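You operate a simulated robot arm through the tools that you are given. There is no shell and no other tool.

The job below is to be done with a simulated robot arm. You get a single attempt, and the scene is never put back.

## Task
Put the block from the reader into the found box and shut the lid.
Fine: leave the blue knob at NONE and the grey knob at OFF.

Only the result counts: the job must be done as asked and must still hold three seconds after the hand-in. Knocking over, shifting, dropping, spilling or breaking anything else fails it. Lids that push on must go on centred and level and be pressed home; caps that screw on are set level and turned clockwise until they are tight.

## Robot
A 7-joint arm with a two-finger parallel gripper, fixed in place. Base frame: the origin is at the foot of the arm, x ahead of it, y to its left, z up; the work surface is at about z = 0. Lengths are in cm, angles in rad, forces in N, time in s.
With the tool pointing down near the work surface it reaches from about 26 to 68 cm from the base axis. Its first joint turns from -2.897 to 2.897 rad. Payload 2.5 kg.
Tool frame: the origin (TCP) lies between the finger pads and is the grasp point; the fingertips stand 3 cm ahead of it; z points along the fingers, y is the line along which they close. Largest opening 9.4 cm; finger width 2.8, thickness 1; the body of the gripper, 5 by 9.6 cm, starts 5.5 cm behind the TCP.
Orientation is told as [roll, pitch, yaw] about the base's x, y, z axes, in that order, counted from this pose: with the fingers straight down and closing along the base's y, the tool's x points along the base's -x, its y along +y and its z along -z.

## Interface
- The arm moves only by the tool servo_tool. Its arguments are lists of equal length, an entry for each row: "offset": the shift along the tool's x, y, z in units of 250 mm (1.0 is 250 mm), a list of three; "angular": the turn, a rotation vector about the tool's x, y, z in units of 60 degrees (1.0 is 60 degrees), a list of three; "claw": the gripper command, from -1 (shut) to 1 (fully open), values between in proportion. In form: {"offset": [[tx, ty, tz], ...], "angular": [[ax, ay, az], ...], "claw": [claw, ...]}. A call has 1 to 20 rows; each row is the pose to reach, as a shift and turn from the pose commanded when the call began, along the tool's axes at that moment. A call with a number of a shift or a turn outside -1 to 1 is refused whole. Each row takes 0.2 s and may step no farther than 5 cm and 0.15 rad from the row before; otherwise, or with a gripper value out of range, the whole call is refused. Where a pose cannot be reached the arm comes as near as it can. A force on the tool above 40 N (or 10 N above the force at the start of the call, whichever is more), or a blocked arm, ends the call early, and 0.2 s more pass. The fingers move at their own pace (about 7.2 cm/s each) and stop on an object; they squeeze with about 36 N. The grip force told is the motor's: it shows also when the fingers shut on nothing. Time passes only in rows, and 0.2 s behind the last, so rows that repeat a pose let the fingers close. The reply holds the time, the measured pose of the TCP, the force on the tool along the base axes, the opening and the grip force, in the units named above and with some noise, with the torque about the TCP (base axes, N m) and any sound that the robot's microphone picked up.
- Cameras (640 x 400 px; columns grow to the right, rows downward): "scene" is fixed at [40.22, -50.15, 77.41]; the picture's right is [0.81, 0.58, 0.00], its down [0.46, -0.64, -0.61] and it looks along [-0.36, 0.50, -0.79] (base axes); focal length 335 px, centre (320, 200). "wrist" rides on the gripper at [7.6, 1.4, -10.3] in the tool frame; the picture's right is [-0.18, 0.98, 0.00], its down [-0.75, -0.14, -0.64] and it looks along [-0.63, -0.12, 0.77] (tool axes); focal length 243 px, centre (320, 200). There is no depth. A picture from a camera that has moved, and an enlarged one, comes with that camera's place and axes in the base frame and with its lens. The place of the scene camera against the robot may be out by one fixed shift of up to 1.2 cm in any direction.
- snapshot(camera): a new picture of that camera. It takes no simulated time.
- inspect(camera, box): a new picture of the part [left, top, right, bottom] of that camera's present view, enlarged. It takes no simulated time.
- hand_in(): hands the job in; it is judged then, once.

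Places have to be worked out from the pictures, the camera data and where the tool is seen. Open the gripper and draw the arm clear of the work before you hand the job in, unless the task says otherwise.

The tools are called after ">>>" as name(argument=value, ...) on one line, values as JSON. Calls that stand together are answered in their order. servo_tool: Moves the arm, as the interface text tells. Its arguments: {"type":"object","properties":{"offset":{"type":"array","items":{"type":"array","items":{"type":"number"}}},"angular":{"type":"array","items":{"type":"array","items":{"type":"number"}}},"claw":{"type":"array","items":{"type":"number"}}},"required":["offset","angular","claw"]} The other tools are called the same way: snapshot (camera) takes a picture; inspect (camera, box) takes an enlarged picture of a part of a camera's view; hand_in () hands the job in.

At the start:

```text
time: 0.0
ee_pos: [30.93, 18.84, 32.4]
tool_rot: [0.001, 0.001, 0.0]
force: [-0.7, 0.5, -0.1]
moment: [0.01, -0.01, 0.01]
finger_gap: 9.38
finger_force: 0.1
```

scene: 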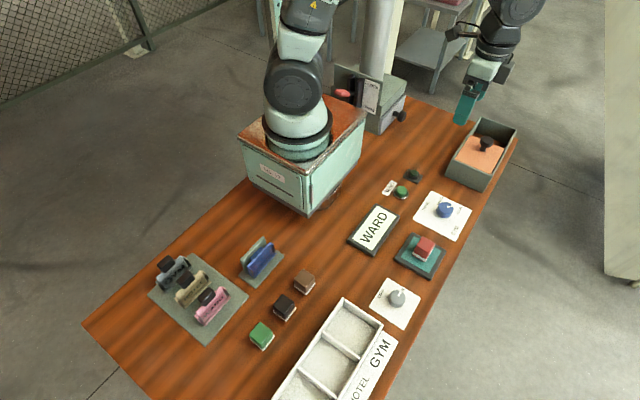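
wrist: 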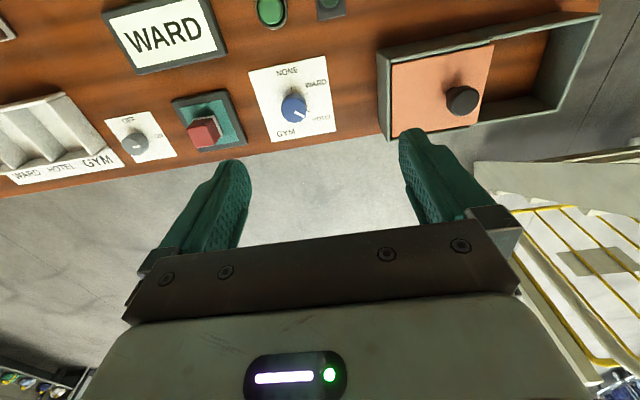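

I'll look closely at the scene first, to identify the reader, the block, the box and the knobs.

>>> inspect(camera="scene", box=[340, 160, 500, 260])

>>> inspect(camera="scene", box=[420, 90, 540, 200])

>>> inspect(camera="scene", box=[240, 240, 440, 400])

>>> inspect(camera="scene", box=[140, 220, 300, 350])

>>> inspect(camera="wrist", box=[80, 0, 360, 180])

>>> inspect(camera="wrist", box=[360, 0, 620, 160])

```text
4.00 times, centred on (420, 210) of scene
camera zoom: at [40.22, -50.15, 77.41], right [0.81, 0.58, 0.0], down [0.46, -0.64, -0.61], along [-0.36, 0.5, -0.79], focal length 1341 px, centre (-80, 160)
```

zoom: 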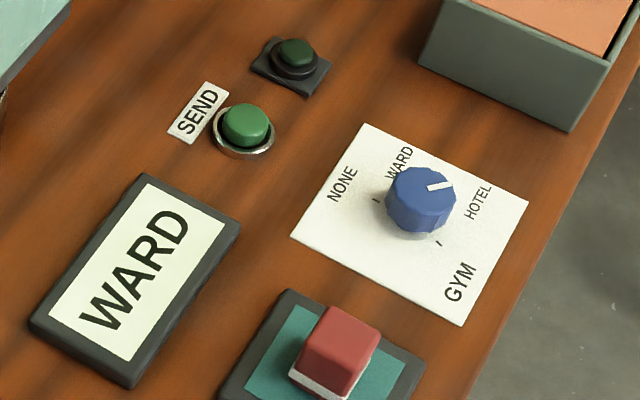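

```text
3.64 times, centred on (480, 145) of scene
camera zoom: at [40.22, -50.15, 77.41], right [0.81, 0.58, 0.0], down [0.46, -0.64, -0.61], along [-0.36, 0.5, -0.79], focal length 1219 px, centre (-262, 400)
```

zoom: 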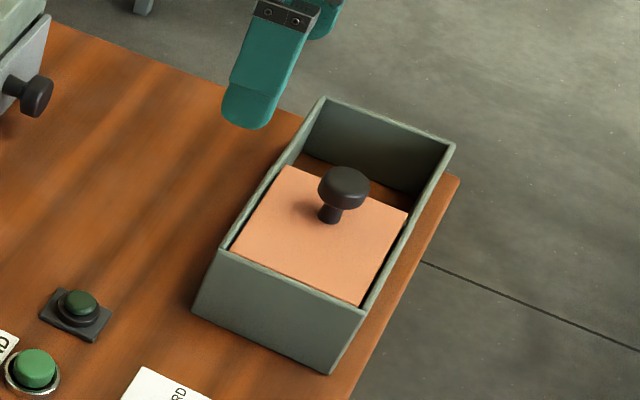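

```text
2.50 times, centred on (340, 320) of scene
camera zoom: at [40.22, -50.15, 77.41], right [0.81, 0.58, 0.0], down [0.46, -0.64, -0.61], along [-0.36, 0.5, -0.79], focal length 838 px, centre (270, -100)
```

zoom: 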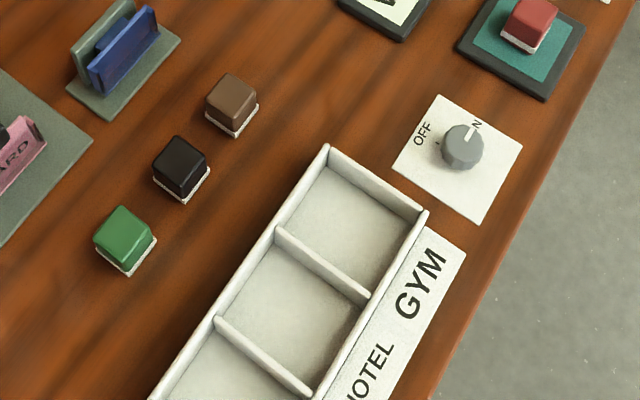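

```text
3.08 times, centred on (220, 285) of scene
camera zoom: at [40.22, -50.15, 77.41], right [0.81, 0.58, 0.0], down [0.46, -0.64, -0.61], along [-0.36, 0.5, -0.79], focal length 1031 px, centre (628, -62)
```

zoom: 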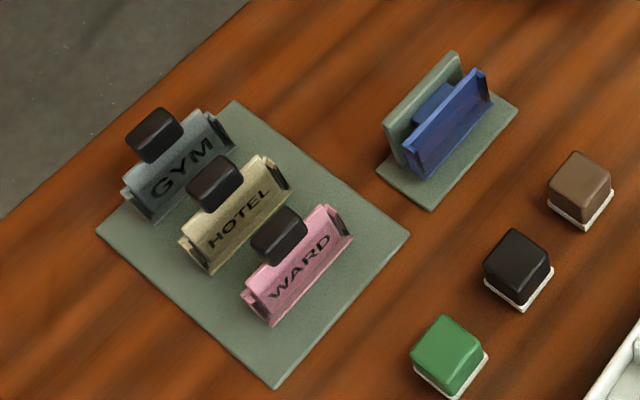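

```text
2.22 times, centred on (220, 90) of wrist
camera zoom: at [23.56, 20.22, 42.71], right [0.18, 0.98, 0.0], down [0.75, -0.14, 0.64], along [0.63, -0.12, -0.77], focal length 539 px, centre (542, 444)
```

zoom: 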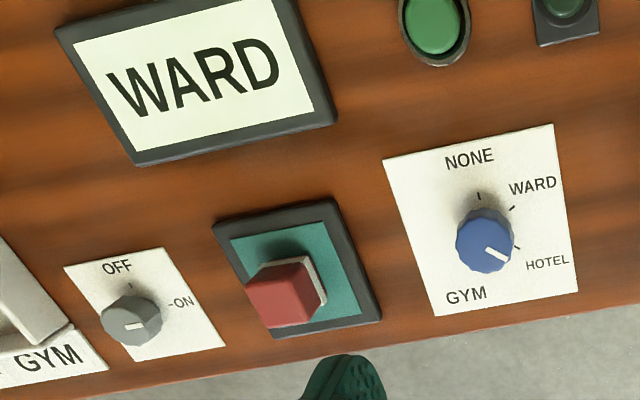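

```text
2.46 times, centred on (490, 80) of wrist
camera zoom: at [23.56, 20.22, 42.71], right [0.18, 0.98, 0.0], down [0.75, -0.14, 0.64], along [0.63, -0.12, -0.77], focal length 597 px, centre (-98, 495)
```

zoom: 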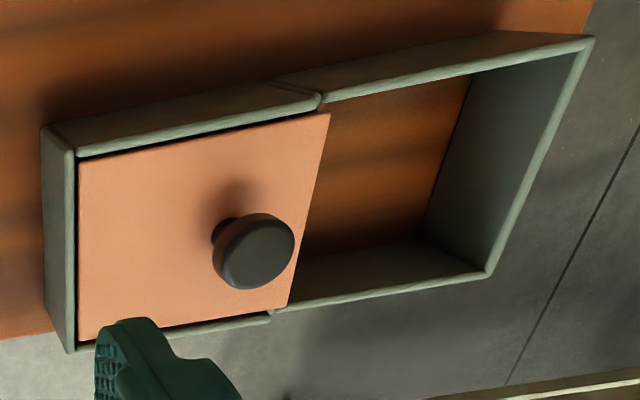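

The blue knob points at HOTEL and the grey one at ON, so both will need turning. I'll check the rest of the scene (the machine behind the arm, the labels) before moving.

>>> inspect(camera="scene", box=[320, 50, 420, 140])

>>> inspect(camera="scene", box=[230, 90, 380, 220])

>>> inspect(camera="scene", box=[380, 220, 460, 280])

>>> inspect(camera="scene", box=[440, 110, 525, 195])

>>> inspect(camera="scene", box=[360, 270, 430, 335])

```text
4.44 times, centred on (370, 95) of scene
camera zoom: at [40.22, -50.15, 77.41], right [0.81, 0.58, 0.0], down [0.46, -0.64, -0.61], along [-0.36, 0.5, -0.79], focal length 1490 px, centre (98, 667)
```

zoom: 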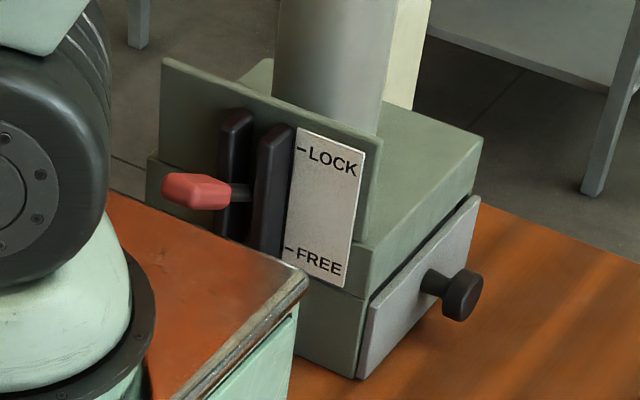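

```text
3.08 times, centred on (305, 155) of scene
camera zoom: at [40.22, -50.15, 77.41], right [0.81, 0.58, 0.0], down [0.46, -0.64, -0.61], along [-0.36, 0.5, -0.79], focal length 1031 px, centre (366, 338)
```

zoom: 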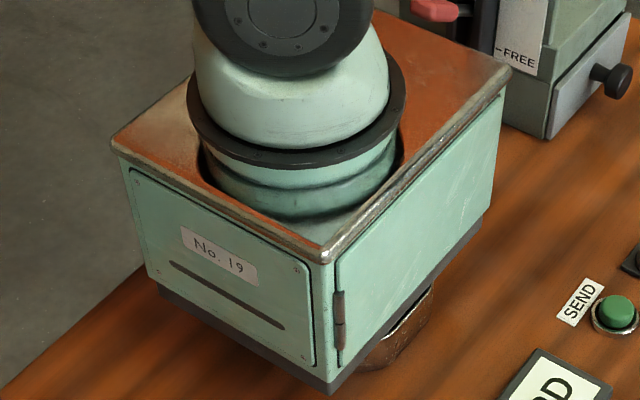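

```text
6.67 times, centred on (420, 250) of scene
camera zoom: at [40.22, -50.15, 77.41], right [0.81, 0.58, 0.0], down [0.46, -0.64, -0.61], along [-0.36, 0.5, -0.79], focal length 2234 px, centre (-347, -133)
```

zoom: 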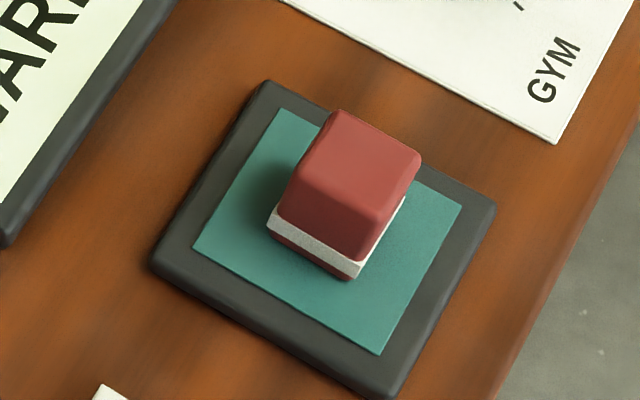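

```text
4.71 times, centred on (482, 152) of scene
camera zoom: at [40.22, -50.15, 77.41], right [0.81, 0.58, 0.0], down [0.46, -0.64, -0.61], along [-0.36, 0.5, -0.79], focal length 1577 px, centre (-445, 424)
```

zoom: 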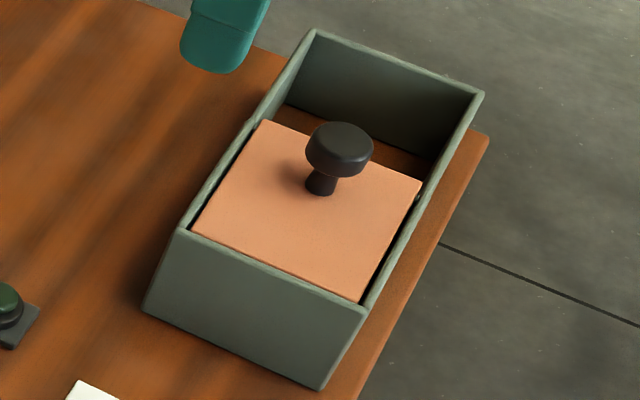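

```text
6.15 times, centred on (395, 302) of scene
camera zoom: at [40.22, -50.15, 77.41], right [0.81, 0.58, 0.0], down [0.46, -0.64, -0.61], along [-0.36, 0.5, -0.79], focal length 2063 px, centre (-142, -431)
```

zoom: 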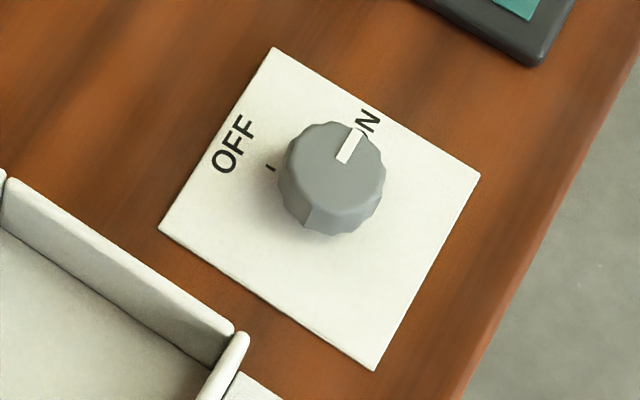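

The box with the black-knobbed lid is at about x≈36, y≈40; the knobs are at about (36,14) and (37,-16), and the red block on the reader at about (36,-1). I'll move the wrist camera to look down at the box.

>>> servo_tool(offset=[[0.025, 0.1, 0.02], [0.05, 0.2, 0.04], [0.075, 0.3, 0.06], [0.1, 0.4, 0.08], [0.125, 0.5, 0.1], [0.15, 0.6, 0.12], [0.175, 0.7, 0.14], [0.2, 0.8, 0.16], [0.225, 0.9, 0.18], [0.25, 1.0, 0.2], [0.25, 1.0, 0.2]], angular=[[0, 0, 0], [0, 0, 0], [0, 0, 0], [0, 0, 0], [0, 0, 0], [0, 0, 0], [0, 0, 0], [0, 0, 0], [0, 0, 0], [0, 0, 0], [0, 0, 0]], claw=[1, 1, 1, 1, 1, 1, 1, 1, 1, 1, 1])

```text
time: 2.4
ee_pos: [24.74, 43.88, 27.43]
tool_rot: [0.001, 0.0, 0.0]
force: [0.1, -0.7, -0.4]
moment: [0.03, 0.01, -0.02]
finger_gap: 9.4
finger_force: 0.0
```

The arm is now behind the box; I'll take pictures from both cameras.

>>> snapshot(camera="wrist")

>>> snapshot(camera="scene")

```text
taken
camera wrist: at [17.24, 45.33, 37.7], right [0.18, 0.98, 0.0], down [0.75, -0.14, 0.64], along [0.63, -0.12, -0.77], focal length 243 px, centre (320, 200)
```

wrist: 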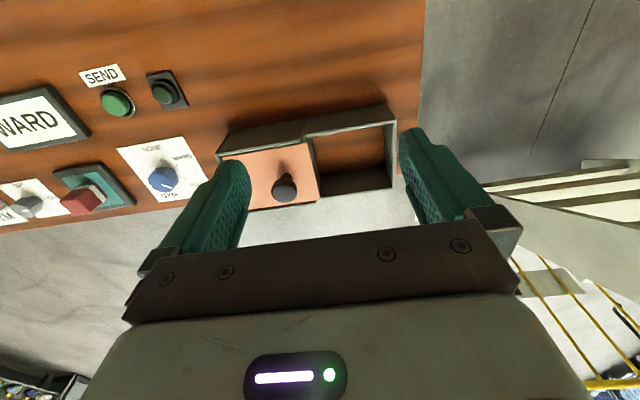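

```text
taken
```

scene: 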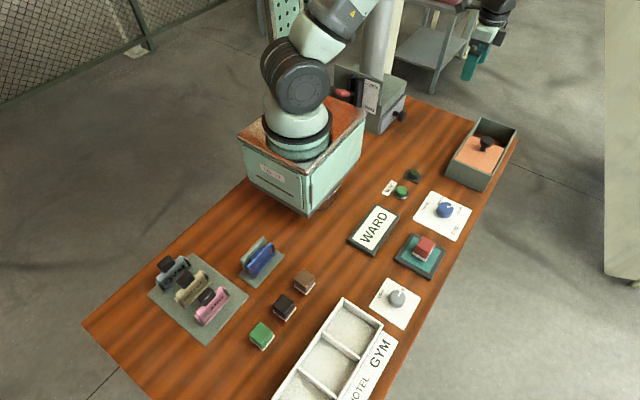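

The fingers partly hide the box. I'll move forward over it so that the box falls in the upper part of the wrist view.

>>> servo_tool(offset=[[-0.075, -0.01, 0.03], [-0.15, -0.025, 0.06], [-0.225, -0.04, 0.09], [-0.3, -0.05, 0.12], [-0.375, -0.06, 0.15], [-0.45, -0.075, 0.177], [-0.45, -0.075, 0.177]], angular=[[0, 0, 0], [0, 0, 0], [0, 0, 0], [0, 0, 0], [0, 0, 0], [0, 0, 0], [0, 0, 0]], claw=[1, 1, 1, 1, 1, 1, 1])

>>> snapshot(camera="wrist")

>>> inspect(camera="wrist", box=[180, 20, 460, 200])

```text
time: 4.0
ee_pos: [35.94, 42.05, 23.18]
tool_rot: [0.0, 0.0, 0.002]
force: [0.8, 0.2, -0.6]
moment: [-0.01, 0.02, 0.04]
finger_gap: 9.38
finger_force: 0.1
```

```text
taken
camera wrist: at [28.56, 43.38, 33.39], right [0.18, 0.98, 0.0], down [0.75, -0.14, 0.64], along [0.63, -0.12, -0.77], focal length 243 px, centre (320, 200)
```

wrist: 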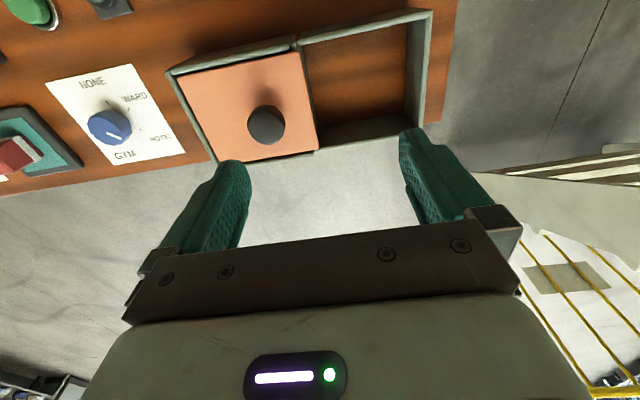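

```text
2.22 times, centred on (320, 110) of wrist
camera zoom: at [28.56, 43.38, 33.39], right [0.18, 0.98, 0.0], down [0.75, -0.14, 0.64], along [0.63, -0.12, -0.77], focal length 539 px, centre (320, 400)
```

zoom: 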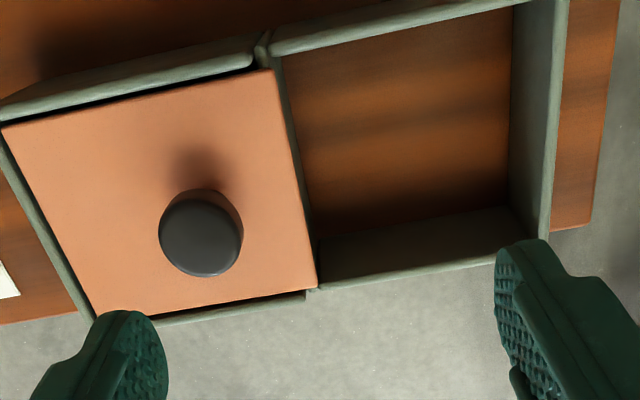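

The box has a covered half (y≈29–40) and an open, floorless half (y≈41–52), so the lid looks like a slider in rails. I'll take a second wrist view shifted sideways to triangulate the heights and the knob.

>>> servo_tool(offset=[[0, -0.08, 0], [0, -0.16, 0], [0, -0.24, 0], [0, -0.32, 0], [0, -0.4, 0], [0, -0.4, 0]], angular=[[0, 0, 0], [0, 0, 0], [0, 0, 0], [0, 0, 0], [0, 0, 0], [0, 0, 0]], claw=[1, 1, 1, 1, 1, 1])

>>> snapshot(camera="wrist")

>>> inspect(camera="wrist", box=[280, 0, 560, 180])

>>> inspect(camera="wrist", box=[60, 0, 340, 180])

```text
time: 5.4
ee_pos: [35.99, 31.98, 23.36]
tool_rot: [0.001, 0.001, -0.001]
force: [-0.3, -0.5, -0.2]
moment: [-0.01, -0.02, -0.02]
finger_gap: 9.45
finger_force: 0.1
```

```text
taken
camera wrist: at [28.53, 33.35, 33.47], right [0.18, 0.98, 0.0], down [0.75, -0.14, 0.64], along [0.63, -0.12, -0.77], focal length 243 px, centre (320, 200)
```

wrist: 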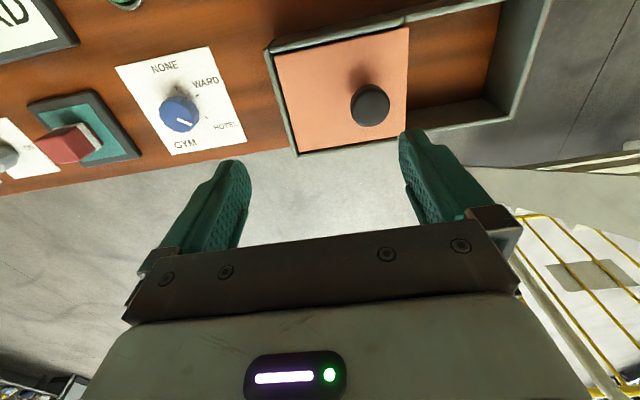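

```text
2.22 times, centred on (420, 90) of wrist
camera zoom: at [28.53, 33.35, 33.47], right [0.18, 0.98, 0.0], down [0.75, -0.14, 0.64], along [0.63, -0.12, -0.77], focal length 539 px, centre (98, 444)
```

zoom: 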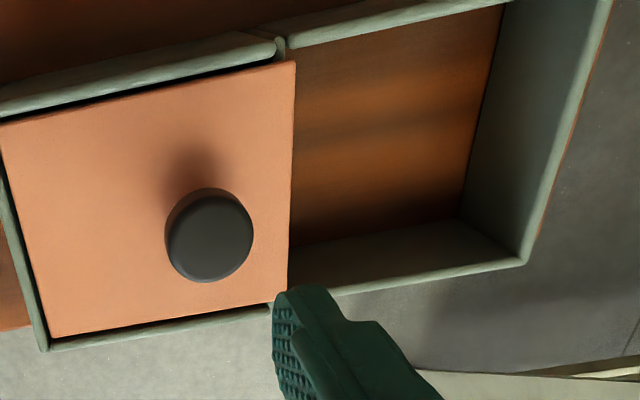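

```text
2.22 times, centred on (200, 90) of wrist
camera zoom: at [28.53, 33.35, 33.47], right [0.18, 0.98, 0.0], down [0.75, -0.14, 0.64], along [0.63, -0.12, -0.77], focal length 539 px, centre (587, 444)
```

zoom: 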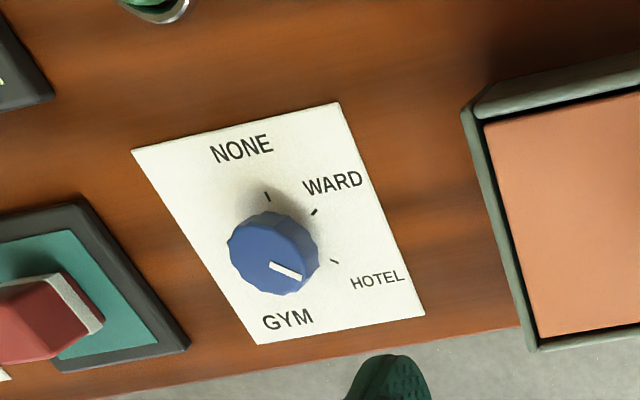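

Triangulating the two views puts the lid knob's top at about (37.0, 36.5, 10.7), ~3.9 cm wide, and the lid top at z≈7. I'll go above the knob first, then straight down around it.

>>> servo_tool(offset=[[-0.01, 0.06, 0.03], [-0.02, 0.12, 0.08], [-0.04, 0.179, 0.15], [-0.04, 0.179, 0.22], [-0.04, 0.179, 0.27], [-0.04, 0.179, 0.27]], angular=[[0, 0, 0], [0, 0, 0], [0, 0, 0], [0, 0, 0], [0, 0, 0], [0, 0, 0]], claw=[1, 1, 1, 1, 1, 1])

>>> snapshot(camera="wrist")

>>> inspect(camera="scene", box=[430, 80, 530, 180])

```text
time: 6.8
ee_pos: [36.96, 36.54, 16.19]
tool_rot: [-0.001, -0.001, -0.001]
force: [-0.3, 0.0, 0.4]
moment: [0.0, -0.01, 0.02]
finger_gap: 9.39
finger_force: 0.1
```

```text
taken
camera wrist: at [29.5, 37.87, 26.45], right [0.18, 0.98, 0.0], down [0.75, -0.14, 0.64], along [0.63, -0.12, -0.77], focal length 243 px, centre (320, 200)
```

wrist: 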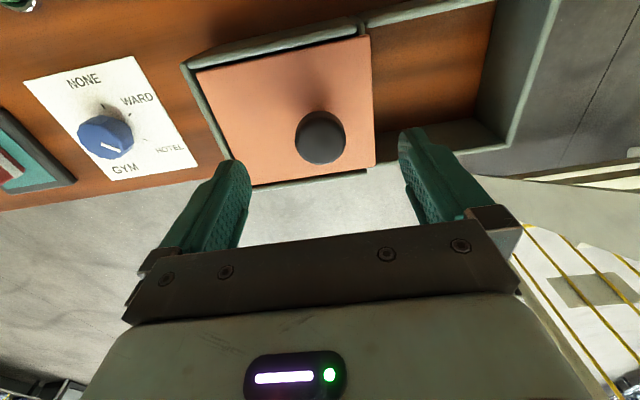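

```text
4.00 times, centred on (480, 130) of scene
camera zoom: at [40.22, -50.15, 77.41], right [0.81, 0.58, 0.0], down [0.46, -0.64, -0.61], along [-0.36, 0.5, -0.79], focal length 1341 px, centre (-320, 480)
```

zoom: 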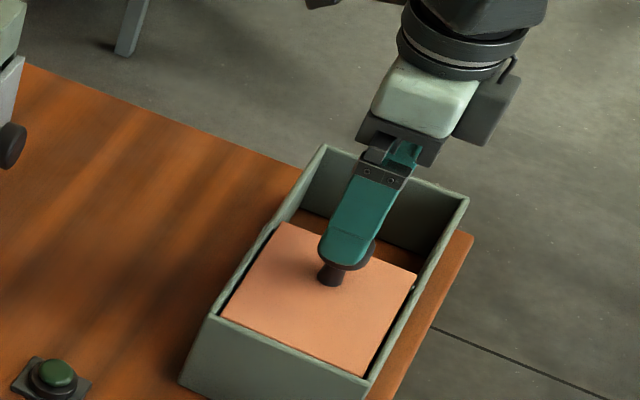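

The latest view agrees: the knob is at (36.9, 36.5), midway between the fingers. I descend 5 cm so the tips stop about 1 cm above the lid, then close.

>>> servo_tool(offset=[[0, 0, 0.05], [0, 0, 0.1], [0, 0, 0.15], [0, 0, 0.2], [0, 0, 0.2]], angular=[[0, 0, 0], [0, 0, 0], [0, 0, 0], [0, 0, 0], [0, 0, 0]], claw=[1, 1, 1, 1, 1])

>>> servo_tool(offset=[[0, 0, 0], [0, 0, 0], [0, 0, 0], [0, 0, 0], [0, 0, 0]], angular=[[0, 0, 0], [0, 0, 0], [0, 0, 0], [0, 0, 0], [0, 0, 0]], claw=[0.2, -0.1, -0.3, -0.3, -0.3])

```text
time: 8.0
ee_pos: [37.17, 36.38, 11.25]
tool_rot: [-0.001, 0.0, 0.002]
force: [-0.1, 1.1, -0.5]
moment: [0.02, -0.01, -0.03]
finger_gap: 9.41
finger_force: 0.1
```

```text
time: 9.2
ee_pos: [37.13, 36.53, 11.39]
tool_rot: [0.002, -0.001, 0.003]
force: [2.8, 10.9, -5.4]
moment: [0.22, -0.15, 0.03]
finger_gap: 3.56
finger_force: 44.7
```

Fingers hold the knob (gap 3.56). Now I try sliding it gently toward +y, watching the force.

>>> servo_tool(offset=[[0, 0.01, 0], [0, 0.02, 0], [0, 0.04, 0], [0, 0.06, 0], [0, 0.08, 0], [0, 0.08, 0]], angular=[[0, 0, 0], [0, 0, 0], [0, 0, 0], [0, 0, 0], [0, 0, 0], [0, 0, 0]], claw=[-0.3, -0.3, -0.3, -0.3, -0.3, -0.3])

>>> inspect(camera="scene", box=[430, 80, 530, 180])

>>> snapshot(camera="wrist")

```text
time: 10.6
ee_pos: [37.11, 38.31, 11.35]
tool_rot: [0.003, -0.002, -0.001]
force: [14.6, -1.1, 10.2]
moment: [-0.09, 0.04, -0.24]
finger_gap: 3.53
finger_force: 44.6
```

```text
4.00 times, centred on (480, 130) of scene
camera zoom: at [40.22, -50.15, 77.41], right [0.81, 0.58, 0.0], down [0.46, -0.64, -0.61], along [-0.36, 0.5, -0.79], focal length 1341 px, centre (-320, 480)
```

zoom: 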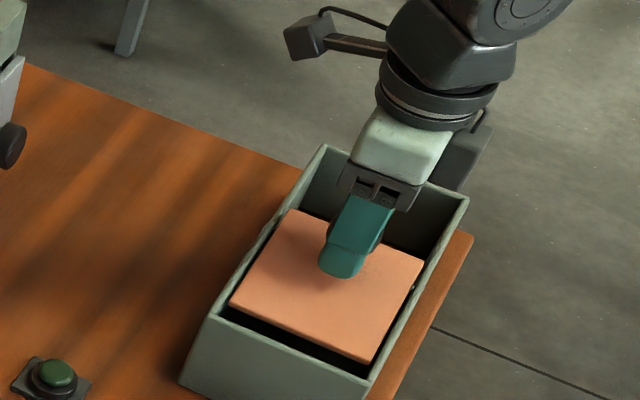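

```text
taken
camera wrist: at [29.58, 39.69, 21.54], right [0.19, 0.98, 0.0], down [0.75, -0.14, 0.64], along [0.63, -0.12, -0.76], focal length 243 px, centre (320, 200)
```

wrist: 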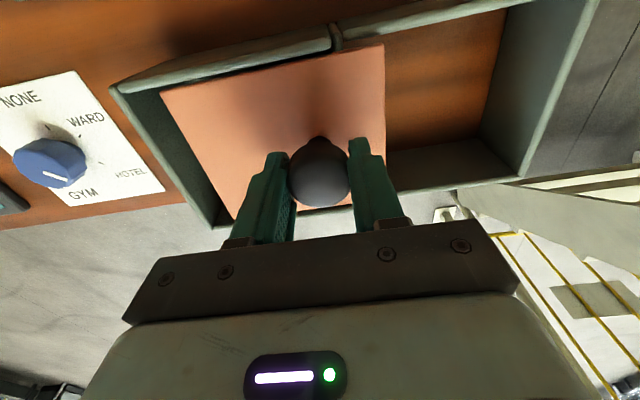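

The lid slides freely in its rails. The side forces are small misalignments, so I'll nudge by 1 mm in x/z as I continue sliding.

>>> servo_tool(offset=[[-0.004, 0.02, -0.002], [-0.004, 0.04, -0.002], [-0.004, 0.06, -0.002], [-0.004, 0.08, -0.002], [-0.004, 0.1, -0.002], [-0.004, 0.12, -0.002], [-0.004, 0.14, -0.002], [-0.004, 0.16, -0.002], [-0.004, 0.16, -0.002]], angular=[[0, 0, 0], [0, 0, 0], [0, 0, 0], [0, 0, 0], [0, 0, 0], [0, 0, 0], [0, 0, 0], [0, 0, 0], [0, 0, 0]], claw=[-0.3, -0.3, -0.3, -0.3, -0.3, -0.3, -0.3, -0.3, -0.3])

>>> inspect(camera="scene", box=[430, 80, 530, 180])

>>> snapshot(camera="wrist")

```text
time: 12.6
ee_pos: [37.07, 42.38, 11.34]
tool_rot: [-0.002, 0.004, 0.001]
force: [18.3, 0.1, -15.5]
moment: [0.05, -0.46, 0.01]
finger_gap: 3.55
finger_force: 45.1
```

```text
4.00 times, centred on (480, 130) of scene
camera zoom: at [40.22, -50.15, 77.41], right [0.81, 0.58, 0.0], down [0.46, -0.64, -0.61], along [-0.36, 0.5, -0.79], focal length 1341 px, centre (-320, 480)
```

zoom: 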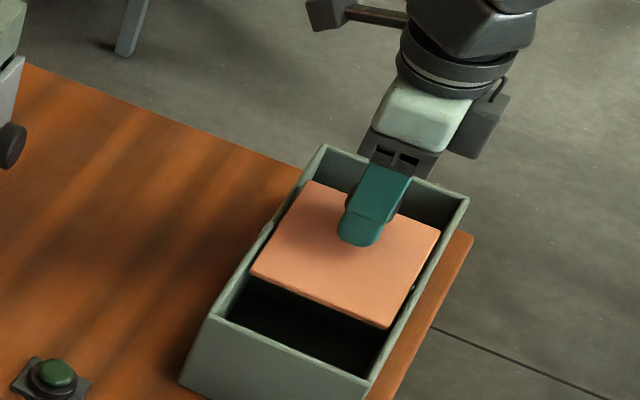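

```text
taken
camera wrist: at [29.62, 43.81, 21.58], right [0.18, 0.98, 0.0], down [0.75, -0.14, 0.64], along [0.63, -0.12, -0.77], focal length 243 px, centre (320, 200)
```

wrist: 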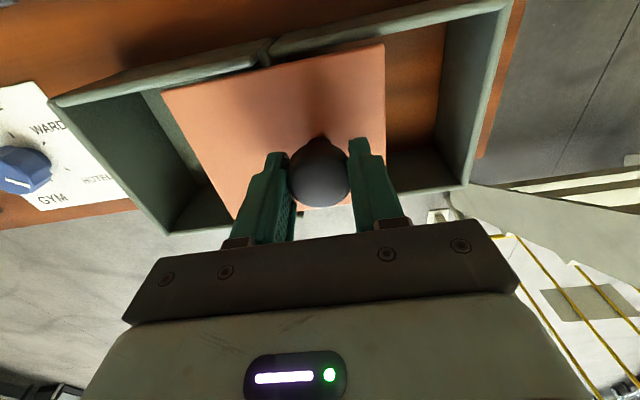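

Under the lid is a real compartment with a dark floor, so this is the box and +y is open. I slide it about 4.6 cm further.

>>> servo_tool(offset=[[0, 0.02, 0.001], [0, 0.04, 0.001], [0, 0.06, 0.001], [0, 0.08, 0.001], [0, 0.1, 0.001], [0, 0.12, 0.001], [0, 0.14, 0.001], [0, 0.16, 0.001], [0, 0.18, 0.001], [0, 0.18, 0.001]], angular=[[0, 0, 0], [0, 0, 0], [0, 0, 0], [0, 0, 0], [0, 0, 0], [0, 0, 0], [0, 0, 0], [0, 0, 0], [0, 0, 0], [0, 0, 0]], claw=[-0.3, -0.3, -0.3, -0.3, -0.3, -0.3, -0.3, -0.3, -0.3, -0.3])

>>> inspect(camera="scene", box=[430, 80, 530, 180])

>>> snapshot(camera="wrist")

```text
time: 14.8
ee_pos: [36.97, 46.92, 11.36]
tool_rot: [-0.002, 0.001, 0.001]
force: [9.2, 0.2, -6.9]
moment: [0.0, 0.01, 0.07]
finger_gap: 3.55
finger_force: 44.9
```

```text
4.00 times, centred on (480, 130) of scene
camera zoom: at [40.22, -50.15, 77.41], right [0.81, 0.58, 0.0], down [0.46, -0.64, -0.61], along [-0.36, 0.5, -0.79], focal length 1341 px, centre (-320, 480)
```

zoom: 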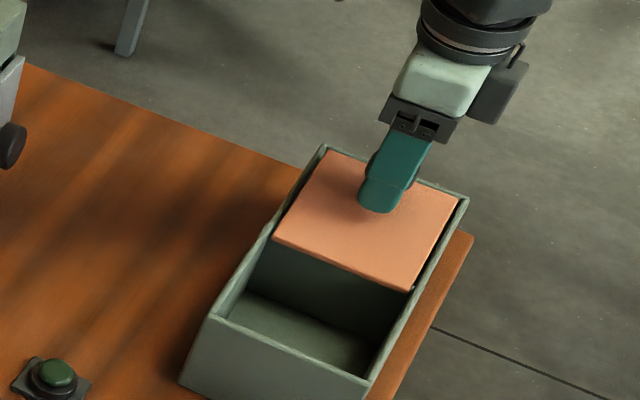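

```text
taken
camera wrist: at [29.6, 48.36, 21.58], right [0.18, 0.98, 0.0], down [0.75, -0.14, 0.64], along [0.63, -0.12, -0.77], focal length 243 px, centre (320, 200)
```

wrist: 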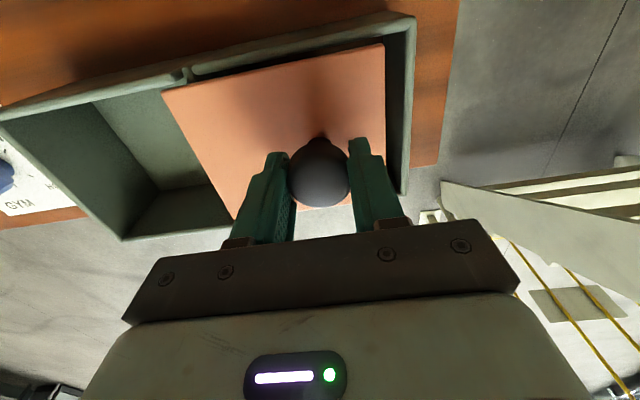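

The compartment is open about 10.5 cm. I release the knob and rise straight up, then check that the lid stays.

>>> servo_tool(offset=[[0, 0, 0], [0, 0, 0], [0, 0, 0], [0, 0, 0], [0, 0, -0.06], [0, 0, -0.14], [0, 0, -0.24], [0, 0, -0.36], [0, 0, -0.36]], angular=[[0, 0, 0], [0, 0, 0], [0, 0, 0], [0, 0, 0], [0, 0, 0], [0, 0, 0], [0, 0, 0], [0, 0, 0], [0, 0, 0]], claw=[0, 0.4, 0.8, 1, 1, 1, 1, 1, 1])

>>> snapshot(camera="wrist")

>>> inspect(camera="scene", box=[430, 80, 530, 180])

```text
time: 16.8
ee_pos: [36.86, 46.91, 20.25]
tool_rot: [0.0, 0.0, 0.0]
force: [0.2, -0.4, 0.1]
moment: [-0.01, 0.0, -0.01]
finger_gap: 9.4
finger_force: 0.1
```

```text
taken
camera wrist: at [29.47, 48.29, 30.42], right [0.18, 0.98, 0.0], down [0.75, -0.14, 0.64], along [0.63, -0.12, -0.77], focal length 243 px, centre (320, 200)
```

wrist: 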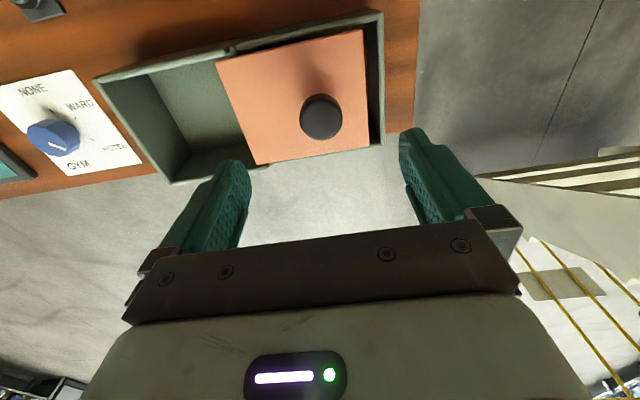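

```text
4.00 times, centred on (480, 130) of scene
camera zoom: at [40.22, -50.15, 77.41], right [0.81, 0.58, 0.0], down [0.46, -0.64, -0.61], along [-0.36, 0.5, -0.79], focal length 1341 px, centre (-320, 480)
```

zoom: 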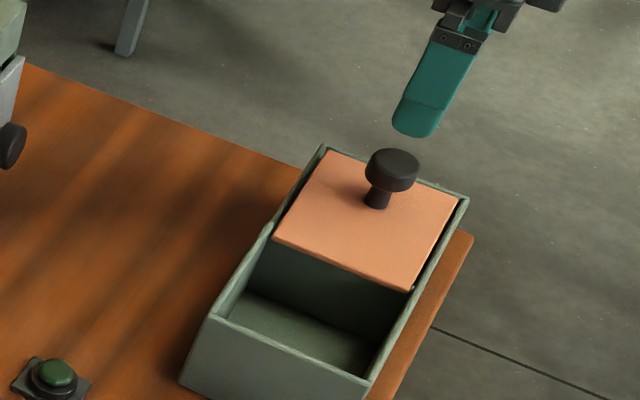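

The lid stays open. I now travel to the reader and look at the red block from above.

>>> servo_tool(offset=[[0.015, -0.1, -0.04], [0.03, -0.21, -0.08], [0.045, -0.32, -0.08], [0.06, -0.43, -0.08], [0.075, -0.54, -0.08], [0.09, -0.65, -0.08], [0.105, -0.76, -0.08], [0.12, -0.86, -0.08], [0.137, -0.94, -0.08]], angular=[[0, 0, 0], [0, 0, 0], [0, 0, 0], [0, 0, 0], [0, 0, 0], [0, 0, 0], [0, 0, 0], [0, 0, 0], [0, 0, 0]], claw=[1, 1, 1, 1, 1, 1, 1, 1, 1])

>>> servo_tool(offset=[[0.015, -0.1, 0], [0.03, -0.21, 0], [0.045, -0.32, 0], [0.06, -0.43, 0], [0.075, -0.54, 0], [0.09, -0.65, 0], [0.105, -0.76, 0], [0.12, -0.86, 0], [0.137, -0.94, 0], [0.137, -0.94, 0]], angular=[[0, 0, 0], [0, 0, 0], [0, 0, 0], [0, 0, 0], [0, 0, 0], [0, 0, 0], [0, 0, 0], [0, 0, 0], [0, 0, 0], [0, 0, 0]], claw=[1, 1, 1, 1, 1, 1, 1, 1, 1, 1])

>>> snapshot(camera="wrist")

>>> inspect(camera="wrist", box=[220, 60, 420, 200])

```text
time: 18.8
ee_pos: [33.51, 23.46, 22.14]
tool_rot: [0.001, 0.0, 0.003]
force: [0.2, -0.4, -0.6]
moment: [0.0, -0.02, 0.01]
finger_gap: 9.4
finger_force: 0.0
```

```text
time: 21.0
ee_pos: [30.25, -0.15, 22.46]
tool_rot: [0.001, 0.0, 0.001]
force: [0.1, -0.3, 0.6]
moment: [0.02, 0.0, -0.01]
finger_gap: 9.4
finger_force: 0.1
```

```text
taken
camera wrist: at [22.76, 1.18, 32.6], right [0.18, 0.98, 0.0], down [0.75, -0.14, 0.64], along [0.63, -0.12, -0.77], focal length 243 px, centre (320, 200)
```

wrist: 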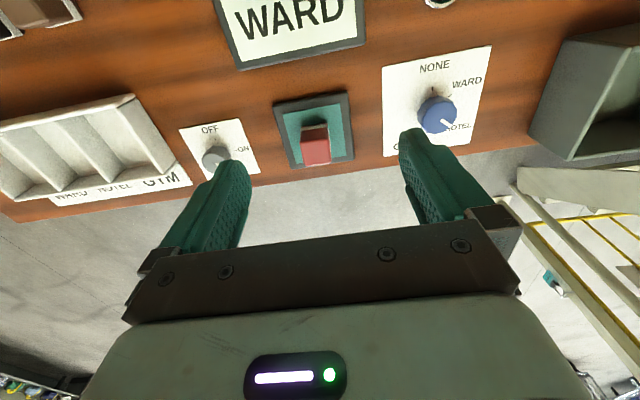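

```text
2.86 times, centred on (320, 130) of wrist
camera zoom: at [22.76, 1.18, 32.6], right [0.18, 0.98, 0.0], down [0.75, -0.14, 0.64], along [0.63, -0.12, -0.77], focal length 693 px, centre (320, 400)
```

zoom: 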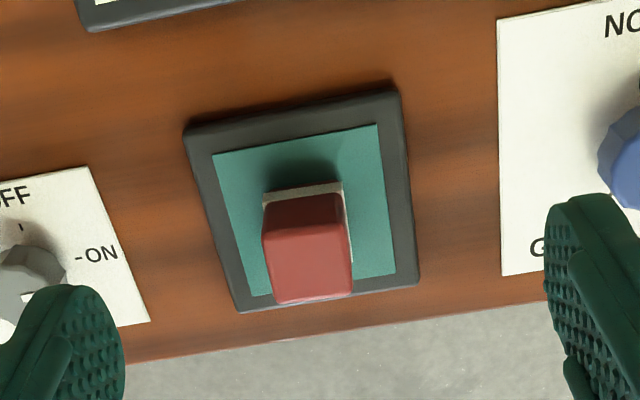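

The red block sits on the reader nearly square to the axes, at roughly (37.5, -2). I'll move above it for a closer look.

>>> servo_tool(offset=[[-0.07, -0.02, 0.06], [-0.14, -0.04, 0.12], [-0.21, -0.06, 0.19], [-0.282, -0.074, 0.26], [-0.282, -0.074, 0.338], [-0.282, -0.074, 0.338]], angular=[[0, 0, 0], [0, 0, 0], [0, 0, 0], [0, 0, 0], [0, 0, 0], [0, 0, 0]], claw=[1, 1, 1, 1, 1, 1])

>>> inspect(camera="wrist", box=[200, 40, 440, 200])

>>> inspect(camera="scene", box=[370, 190, 470, 280])

```text
time: 22.4
ee_pos: [37.33, -1.97, 13.91]
tool_rot: [0.0, 0.001, 0.001]
force: [-0.2, 0.8, 0.0]
moment: [-0.03, 0.03, -0.03]
finger_gap: 9.4
finger_force: 0.1
```

```text
2.50 times, centred on (320, 120) of wrist
camera zoom: at [29.89, -0.45, 24.13], right [0.18, 0.98, 0.0], down [0.75, -0.14, 0.64], along [0.63, -0.12, -0.77], focal length 606 px, centre (320, 400)
```

zoom: 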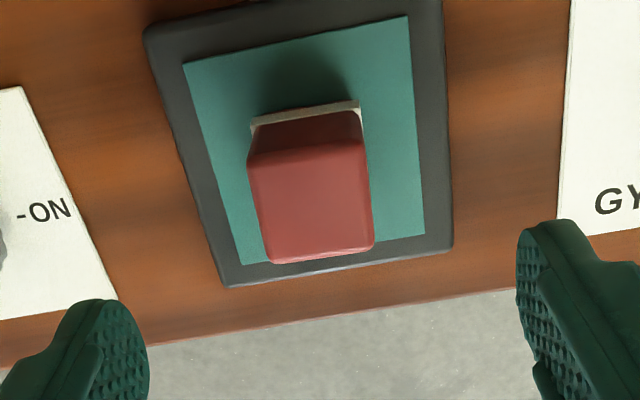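

```text
4.44 times, centred on (420, 235) of scene
camera zoom: at [40.22, -50.15, 77.41], right [0.81, 0.58, 0.0], down [0.46, -0.64, -0.61], along [-0.36, 0.5, -0.79], focal length 1490 px, centre (-124, 44)
```

zoom: 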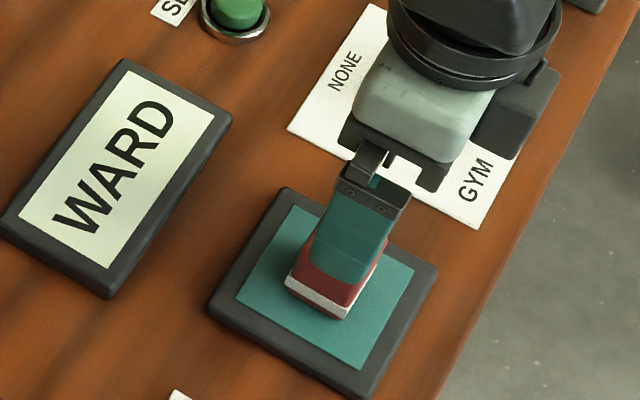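

The block's top is at about z≈6, centre ≈(37.0, -2.0), 3.5 cm wide. I descend to TCP z≈5.4 (tips ≈2.4, above the reader) and close.

>>> servo_tool(offset=[[0.01, 0, 0.06], [0.01, 0, 0.12], [0.01, 0, 0.18], [0.01, 0, 0.24], [0.01, 0, 0.29], [0.01, 0, 0.32], [0.01, 0, 0.34], [0.01, 0, 0.34]], angular=[[0, 0, 0], [0, 0, 0], [0, 0, 0], [0, 0, 0], [0, 0, 0], [0, 0, 0], [0, 0, 0], [0, 0, 0]], claw=[1, 1, 1, 1, 1, 1, 1, 1])

>>> inspect(camera="scene", box=[370, 190, 470, 280])

>>> snapshot(camera="wrist")

```text
time: 24.2
ee_pos: [37.18, -1.88, 5.49]
tool_rot: [0.0, -0.001, 0.0]
force: [-0.7, -1.0, -1.2]
moment: [0.02, -0.02, 0.02]
finger_gap: 9.39
finger_force: 0.3
```

```text
4.44 times, centred on (420, 235) of scene
camera zoom: at [40.22, -50.15, 77.41], right [0.81, 0.58, 0.0], down [0.46, -0.64, -0.61], along [-0.36, 0.5, -0.79], focal length 1490 px, centre (-124, 44)
```

zoom: 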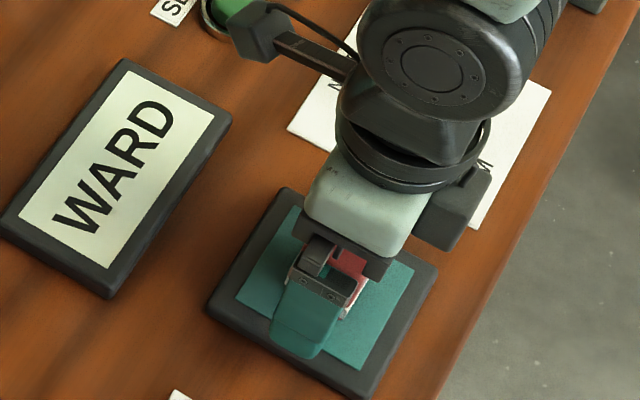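

```text
taken
camera wrist: at [29.66, -0.45, 15.57], right [0.18, 0.98, 0.0], down [0.75, -0.14, 0.64], along [0.63, -0.12, -0.77], focal length 243 px, centre (320, 200)
```

wrist: 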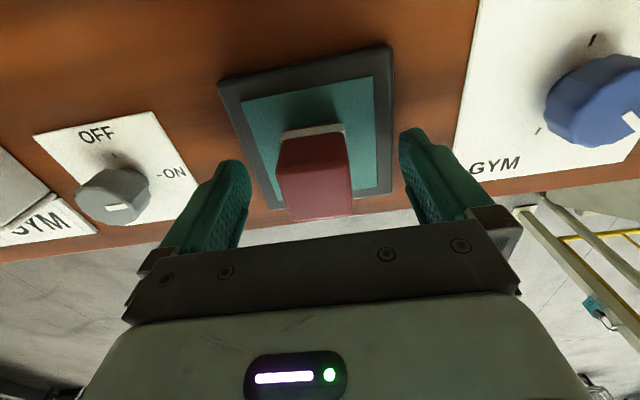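

The block sits between the fingers with clearance to both sides. I close on it.

>>> servo_tool(offset=[[0, 0, 0], [0, 0, 0], [0, 0, 0], [0, 0, 0], [0, 0, 0], [0, 0, 0]], angular=[[0, 0, 0], [0, 0, 0], [0, 0, 0], [0, 0, 0], [0, 0, 0], [0, 0, 0]], claw=[0.3, 0, -0.2, -0.4, -0.5, -0.5])

>>> snapshot(camera="wrist")

```text
time: 25.6
ee_pos: [37.22, -1.79, 5.27]
tool_rot: [0.0, 0.001, 0.0]
force: [0.5, 1.0, 0.1]
moment: [-0.02, -0.01, -0.01]
finger_gap: 3.92
finger_force: 36.2
```

```text
taken
camera wrist: at [29.66, -0.44, 15.58], right [0.18, 0.98, 0.0], down [0.75, -0.14, 0.64], along [0.63, -0.12, -0.77], focal length 243 px, centre (320, 200)
```

wrist: 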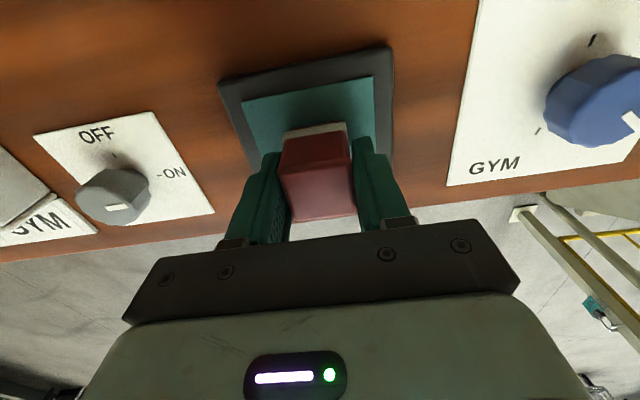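

The block is gripped (gap 3.9 cm, 36 N). I lift it straight up.

>>> servo_tool(offset=[[0, 0, -0.02], [0, 0, -0.06], [0, 0, -0.12], [0, 0, -0.2], [0, 0, -0.3], [0, 0, -0.4], [0, 0, -0.5], [0, 0, -0.6], [0, 0, -0.6]], angular=[[0, 0, 0], [0, 0, 0], [0, 0, 0], [0, 0, 0], [0, 0, 0], [0, 0, 0], [0, 0, 0], [0, 0, 0], [0, 0, 0]], claw=[-0.5, -0.5, -0.5, -0.5, -0.5, -0.5, -0.5, -0.5, -0.5])

>>> snapshot(camera="wrist")

>>> snapshot(camera="scene")

```text
time: 27.6
ee_pos: [37.03, -1.7, 20.52]
tool_rot: [0.0, -0.001, 0.001]
force: [0.4, 0.6, -1.1]
moment: [0.0, 0.0, -0.01]
finger_gap: 3.95
finger_force: 36.1
```

```text
taken
camera wrist: at [29.55, -0.33, 30.86], right [0.18, 0.98, 0.0], down [0.75, -0.14, 0.64], along [0.63, -0.12, -0.77], focal length 243 px, centre (320, 200)
```

wrist: 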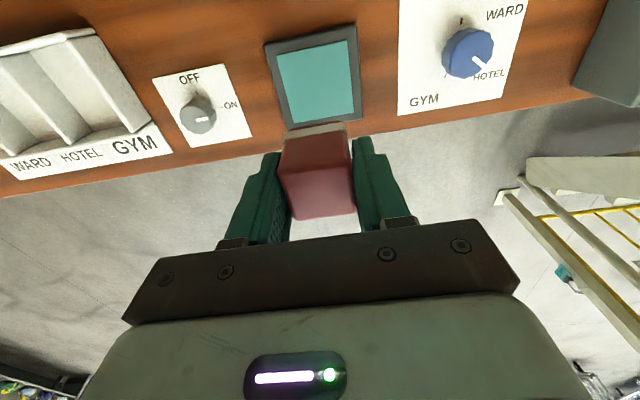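

```text
taken
```

scene: 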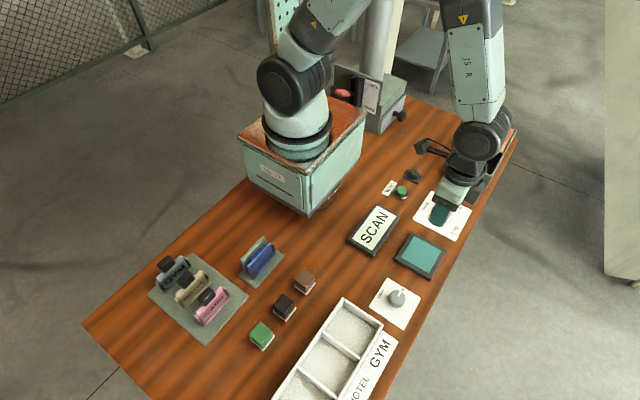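

The block came up cleanly (the display now reads SCAN). I carry it at this height to above the compartment centre, y≈33.7.

>>> servo_tool(offset=[[0, 0.05, 0], [0, 0.14, 0], [0, 0.24, 0], [0, 0.34, 0], [0, 0.44, 0], [0, 0.54, 0], [0, 0.64, 0], [0, 0.72, 0]], angular=[[0, 0, 0], [0, 0, 0], [0, 0, 0], [0, 0, 0], [0, 0, 0], [0, 0, 0], [0, 0, 0], [0, 0, 0]], claw=[-0.5, -0.5, -0.5, -0.5, -0.5, -0.5, -0.5, -0.5])

>>> servo_tool(offset=[[0, 0.08, 0], [0, 0.18, 0], [0, 0.28, 0], [0, 0.38, 0], [0, 0.48, 0], [0, 0.58, 0], [0, 0.66, 0], [0, 0.696, 0], [0, 0.696, 0]], angular=[[0, 0, 0], [0, 0, 0], [0, 0, 0], [0, 0, 0], [0, 0, 0], [0, 0, 0], [0, 0, 0], [0, 0, 0], [0, 0, 0]], claw=[-0.5, -0.5, -0.5, -0.5, -0.5, -0.5, -0.5, -0.5, -0.5])

>>> snapshot(camera="wrist")

>>> inspect(camera="scene", box=[430, 80, 530, 180])

```text
time: 29.4
ee_pos: [36.99, 16.04, 20.38]
tool_rot: [0.0, -0.001, 0.0]
force: [0.4, -0.5, -1.2]
moment: [0.0, 0.0, -0.03]
finger_gap: 3.95
finger_force: 36.0
```

```text
time: 31.4
ee_pos: [37.04, 33.55, 20.47]
tool_rot: [0.0, 0.0, -0.001]
force: [0.0, 0.5, -1.5]
moment: [0.02, -0.02, 0.01]
finger_gap: 3.96
finger_force: 35.6
```

```text
taken
camera wrist: at [29.56, 34.87, 30.67], right [0.18, 0.98, 0.0], down [0.75, -0.14, 0.64], along [0.63, -0.12, -0.77], focal length 243 px, centre (320, 200)
```

wrist: 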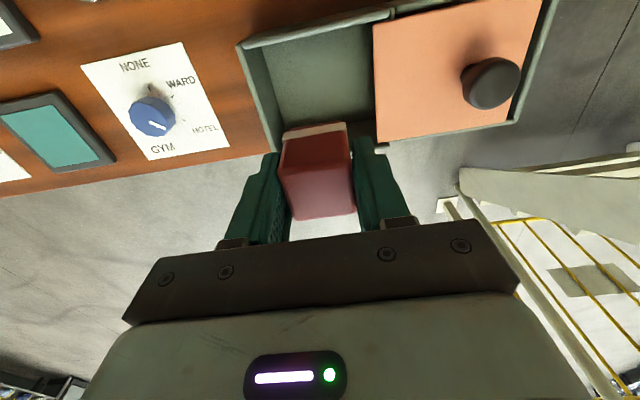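

```text
4.00 times, centred on (480, 130) of scene
camera zoom: at [40.22, -50.15, 77.41], right [0.81, 0.58, 0.0], down [0.46, -0.64, -0.61], along [-0.36, 0.5, -0.79], focal length 1341 px, centre (-320, 480)
```

zoom: 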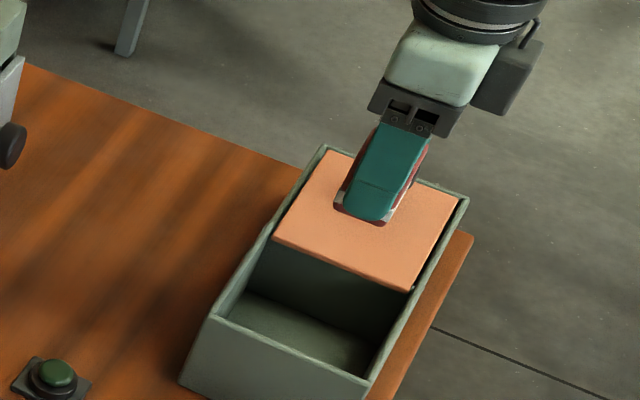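

The wrist view confirms the opening spans y≈28.3–38.5, with the block centred over it. I descend into the compartment to TCP z≈6.

>>> servo_tool(offset=[[0, 0, 0.08], [0, 0, 0.16], [0, 0, 0.24], [0, 0, 0.32], [0, 0, 0.39], [0, 0, 0.45], [0, 0, 0.5], [0, 0, 0.54], [0, 0, 0.57], [0, 0, 0.57]], angular=[[0, 0, 0], [0, 0, 0], [0, 0, 0], [0, 0, 0], [0, 0, 0], [0, 0, 0], [0, 0, 0], [0, 0, 0], [0, 0, 0], [0, 0, 0]], claw=[-0.5, -0.5, -0.5, -0.5, -0.5, -0.5, -0.5, -0.5, -0.5, -0.5])

>>> inspect(camera="scene", box=[430, 80, 530, 180])

>>> snapshot(camera="wrist")

```text
time: 33.6
ee_pos: [36.97, 33.53, 6.0]
tool_rot: [0.0, 0.0, 0.0]
force: [-0.7, 0.0, -0.3]
moment: [-0.02, -0.01, 0.0]
finger_gap: 3.96
finger_force: 35.7
```

```text
4.00 times, centred on (480, 130) of scene
camera zoom: at [40.22, -50.15, 77.41], right [0.81, 0.58, 0.0], down [0.46, -0.64, -0.61], along [-0.36, 0.5, -0.79], focal length 1341 px, centre (-320, 480)
```

zoom: 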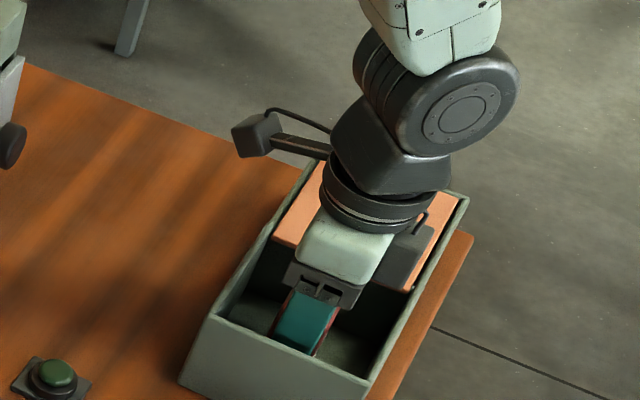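

```text
taken
camera wrist: at [29.52, 34.86, 16.33], right [0.18, 0.98, 0.0], down [0.75, -0.14, 0.64], along [0.63, -0.12, -0.77], focal length 243 px, centre (320, 200)
```

wrist: 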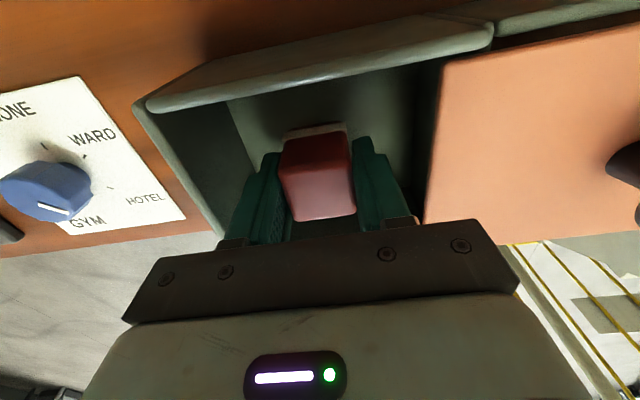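

No contact yet; I lower in small steps watching the vertical force for touch on the floor.

>>> servo_tool(offset=[[0, 0, 0.01], [0, 0, 0.02], [0, 0, 0.03], [0, 0, 0.03]], angular=[[0, 0, 0], [0, 0, 0], [0, 0, 0], [0, 0, 0]], claw=[-0.5, -0.5, -0.5, -0.5])

>>> servo_tool(offset=[[0, 0, 0.008], [0, 0, 0.016], [0, 0, 0.016]], angular=[[0, 0, 0], [0, 0, 0], [0, 0, 0]], claw=[-0.5, -0.5, -0.5])

```text
time: 34.6
ee_pos: [36.97, 33.6, 5.4]
tool_rot: [0.001, 0.0, 0.001]
force: [-0.2, 0.1, -0.3]
moment: [0.0, 0.01, -0.04]
finger_gap: 3.97
finger_force: 36.9
```

```text
time: 35.4
ee_pos: [37.08, 33.52, 4.95]
tool_rot: [-0.001, -0.001, 0.001]
force: [-0.1, 0.2, -1.5]
moment: [-0.05, 0.01, 0.0]
finger_gap: 3.97
finger_force: 36.1
```

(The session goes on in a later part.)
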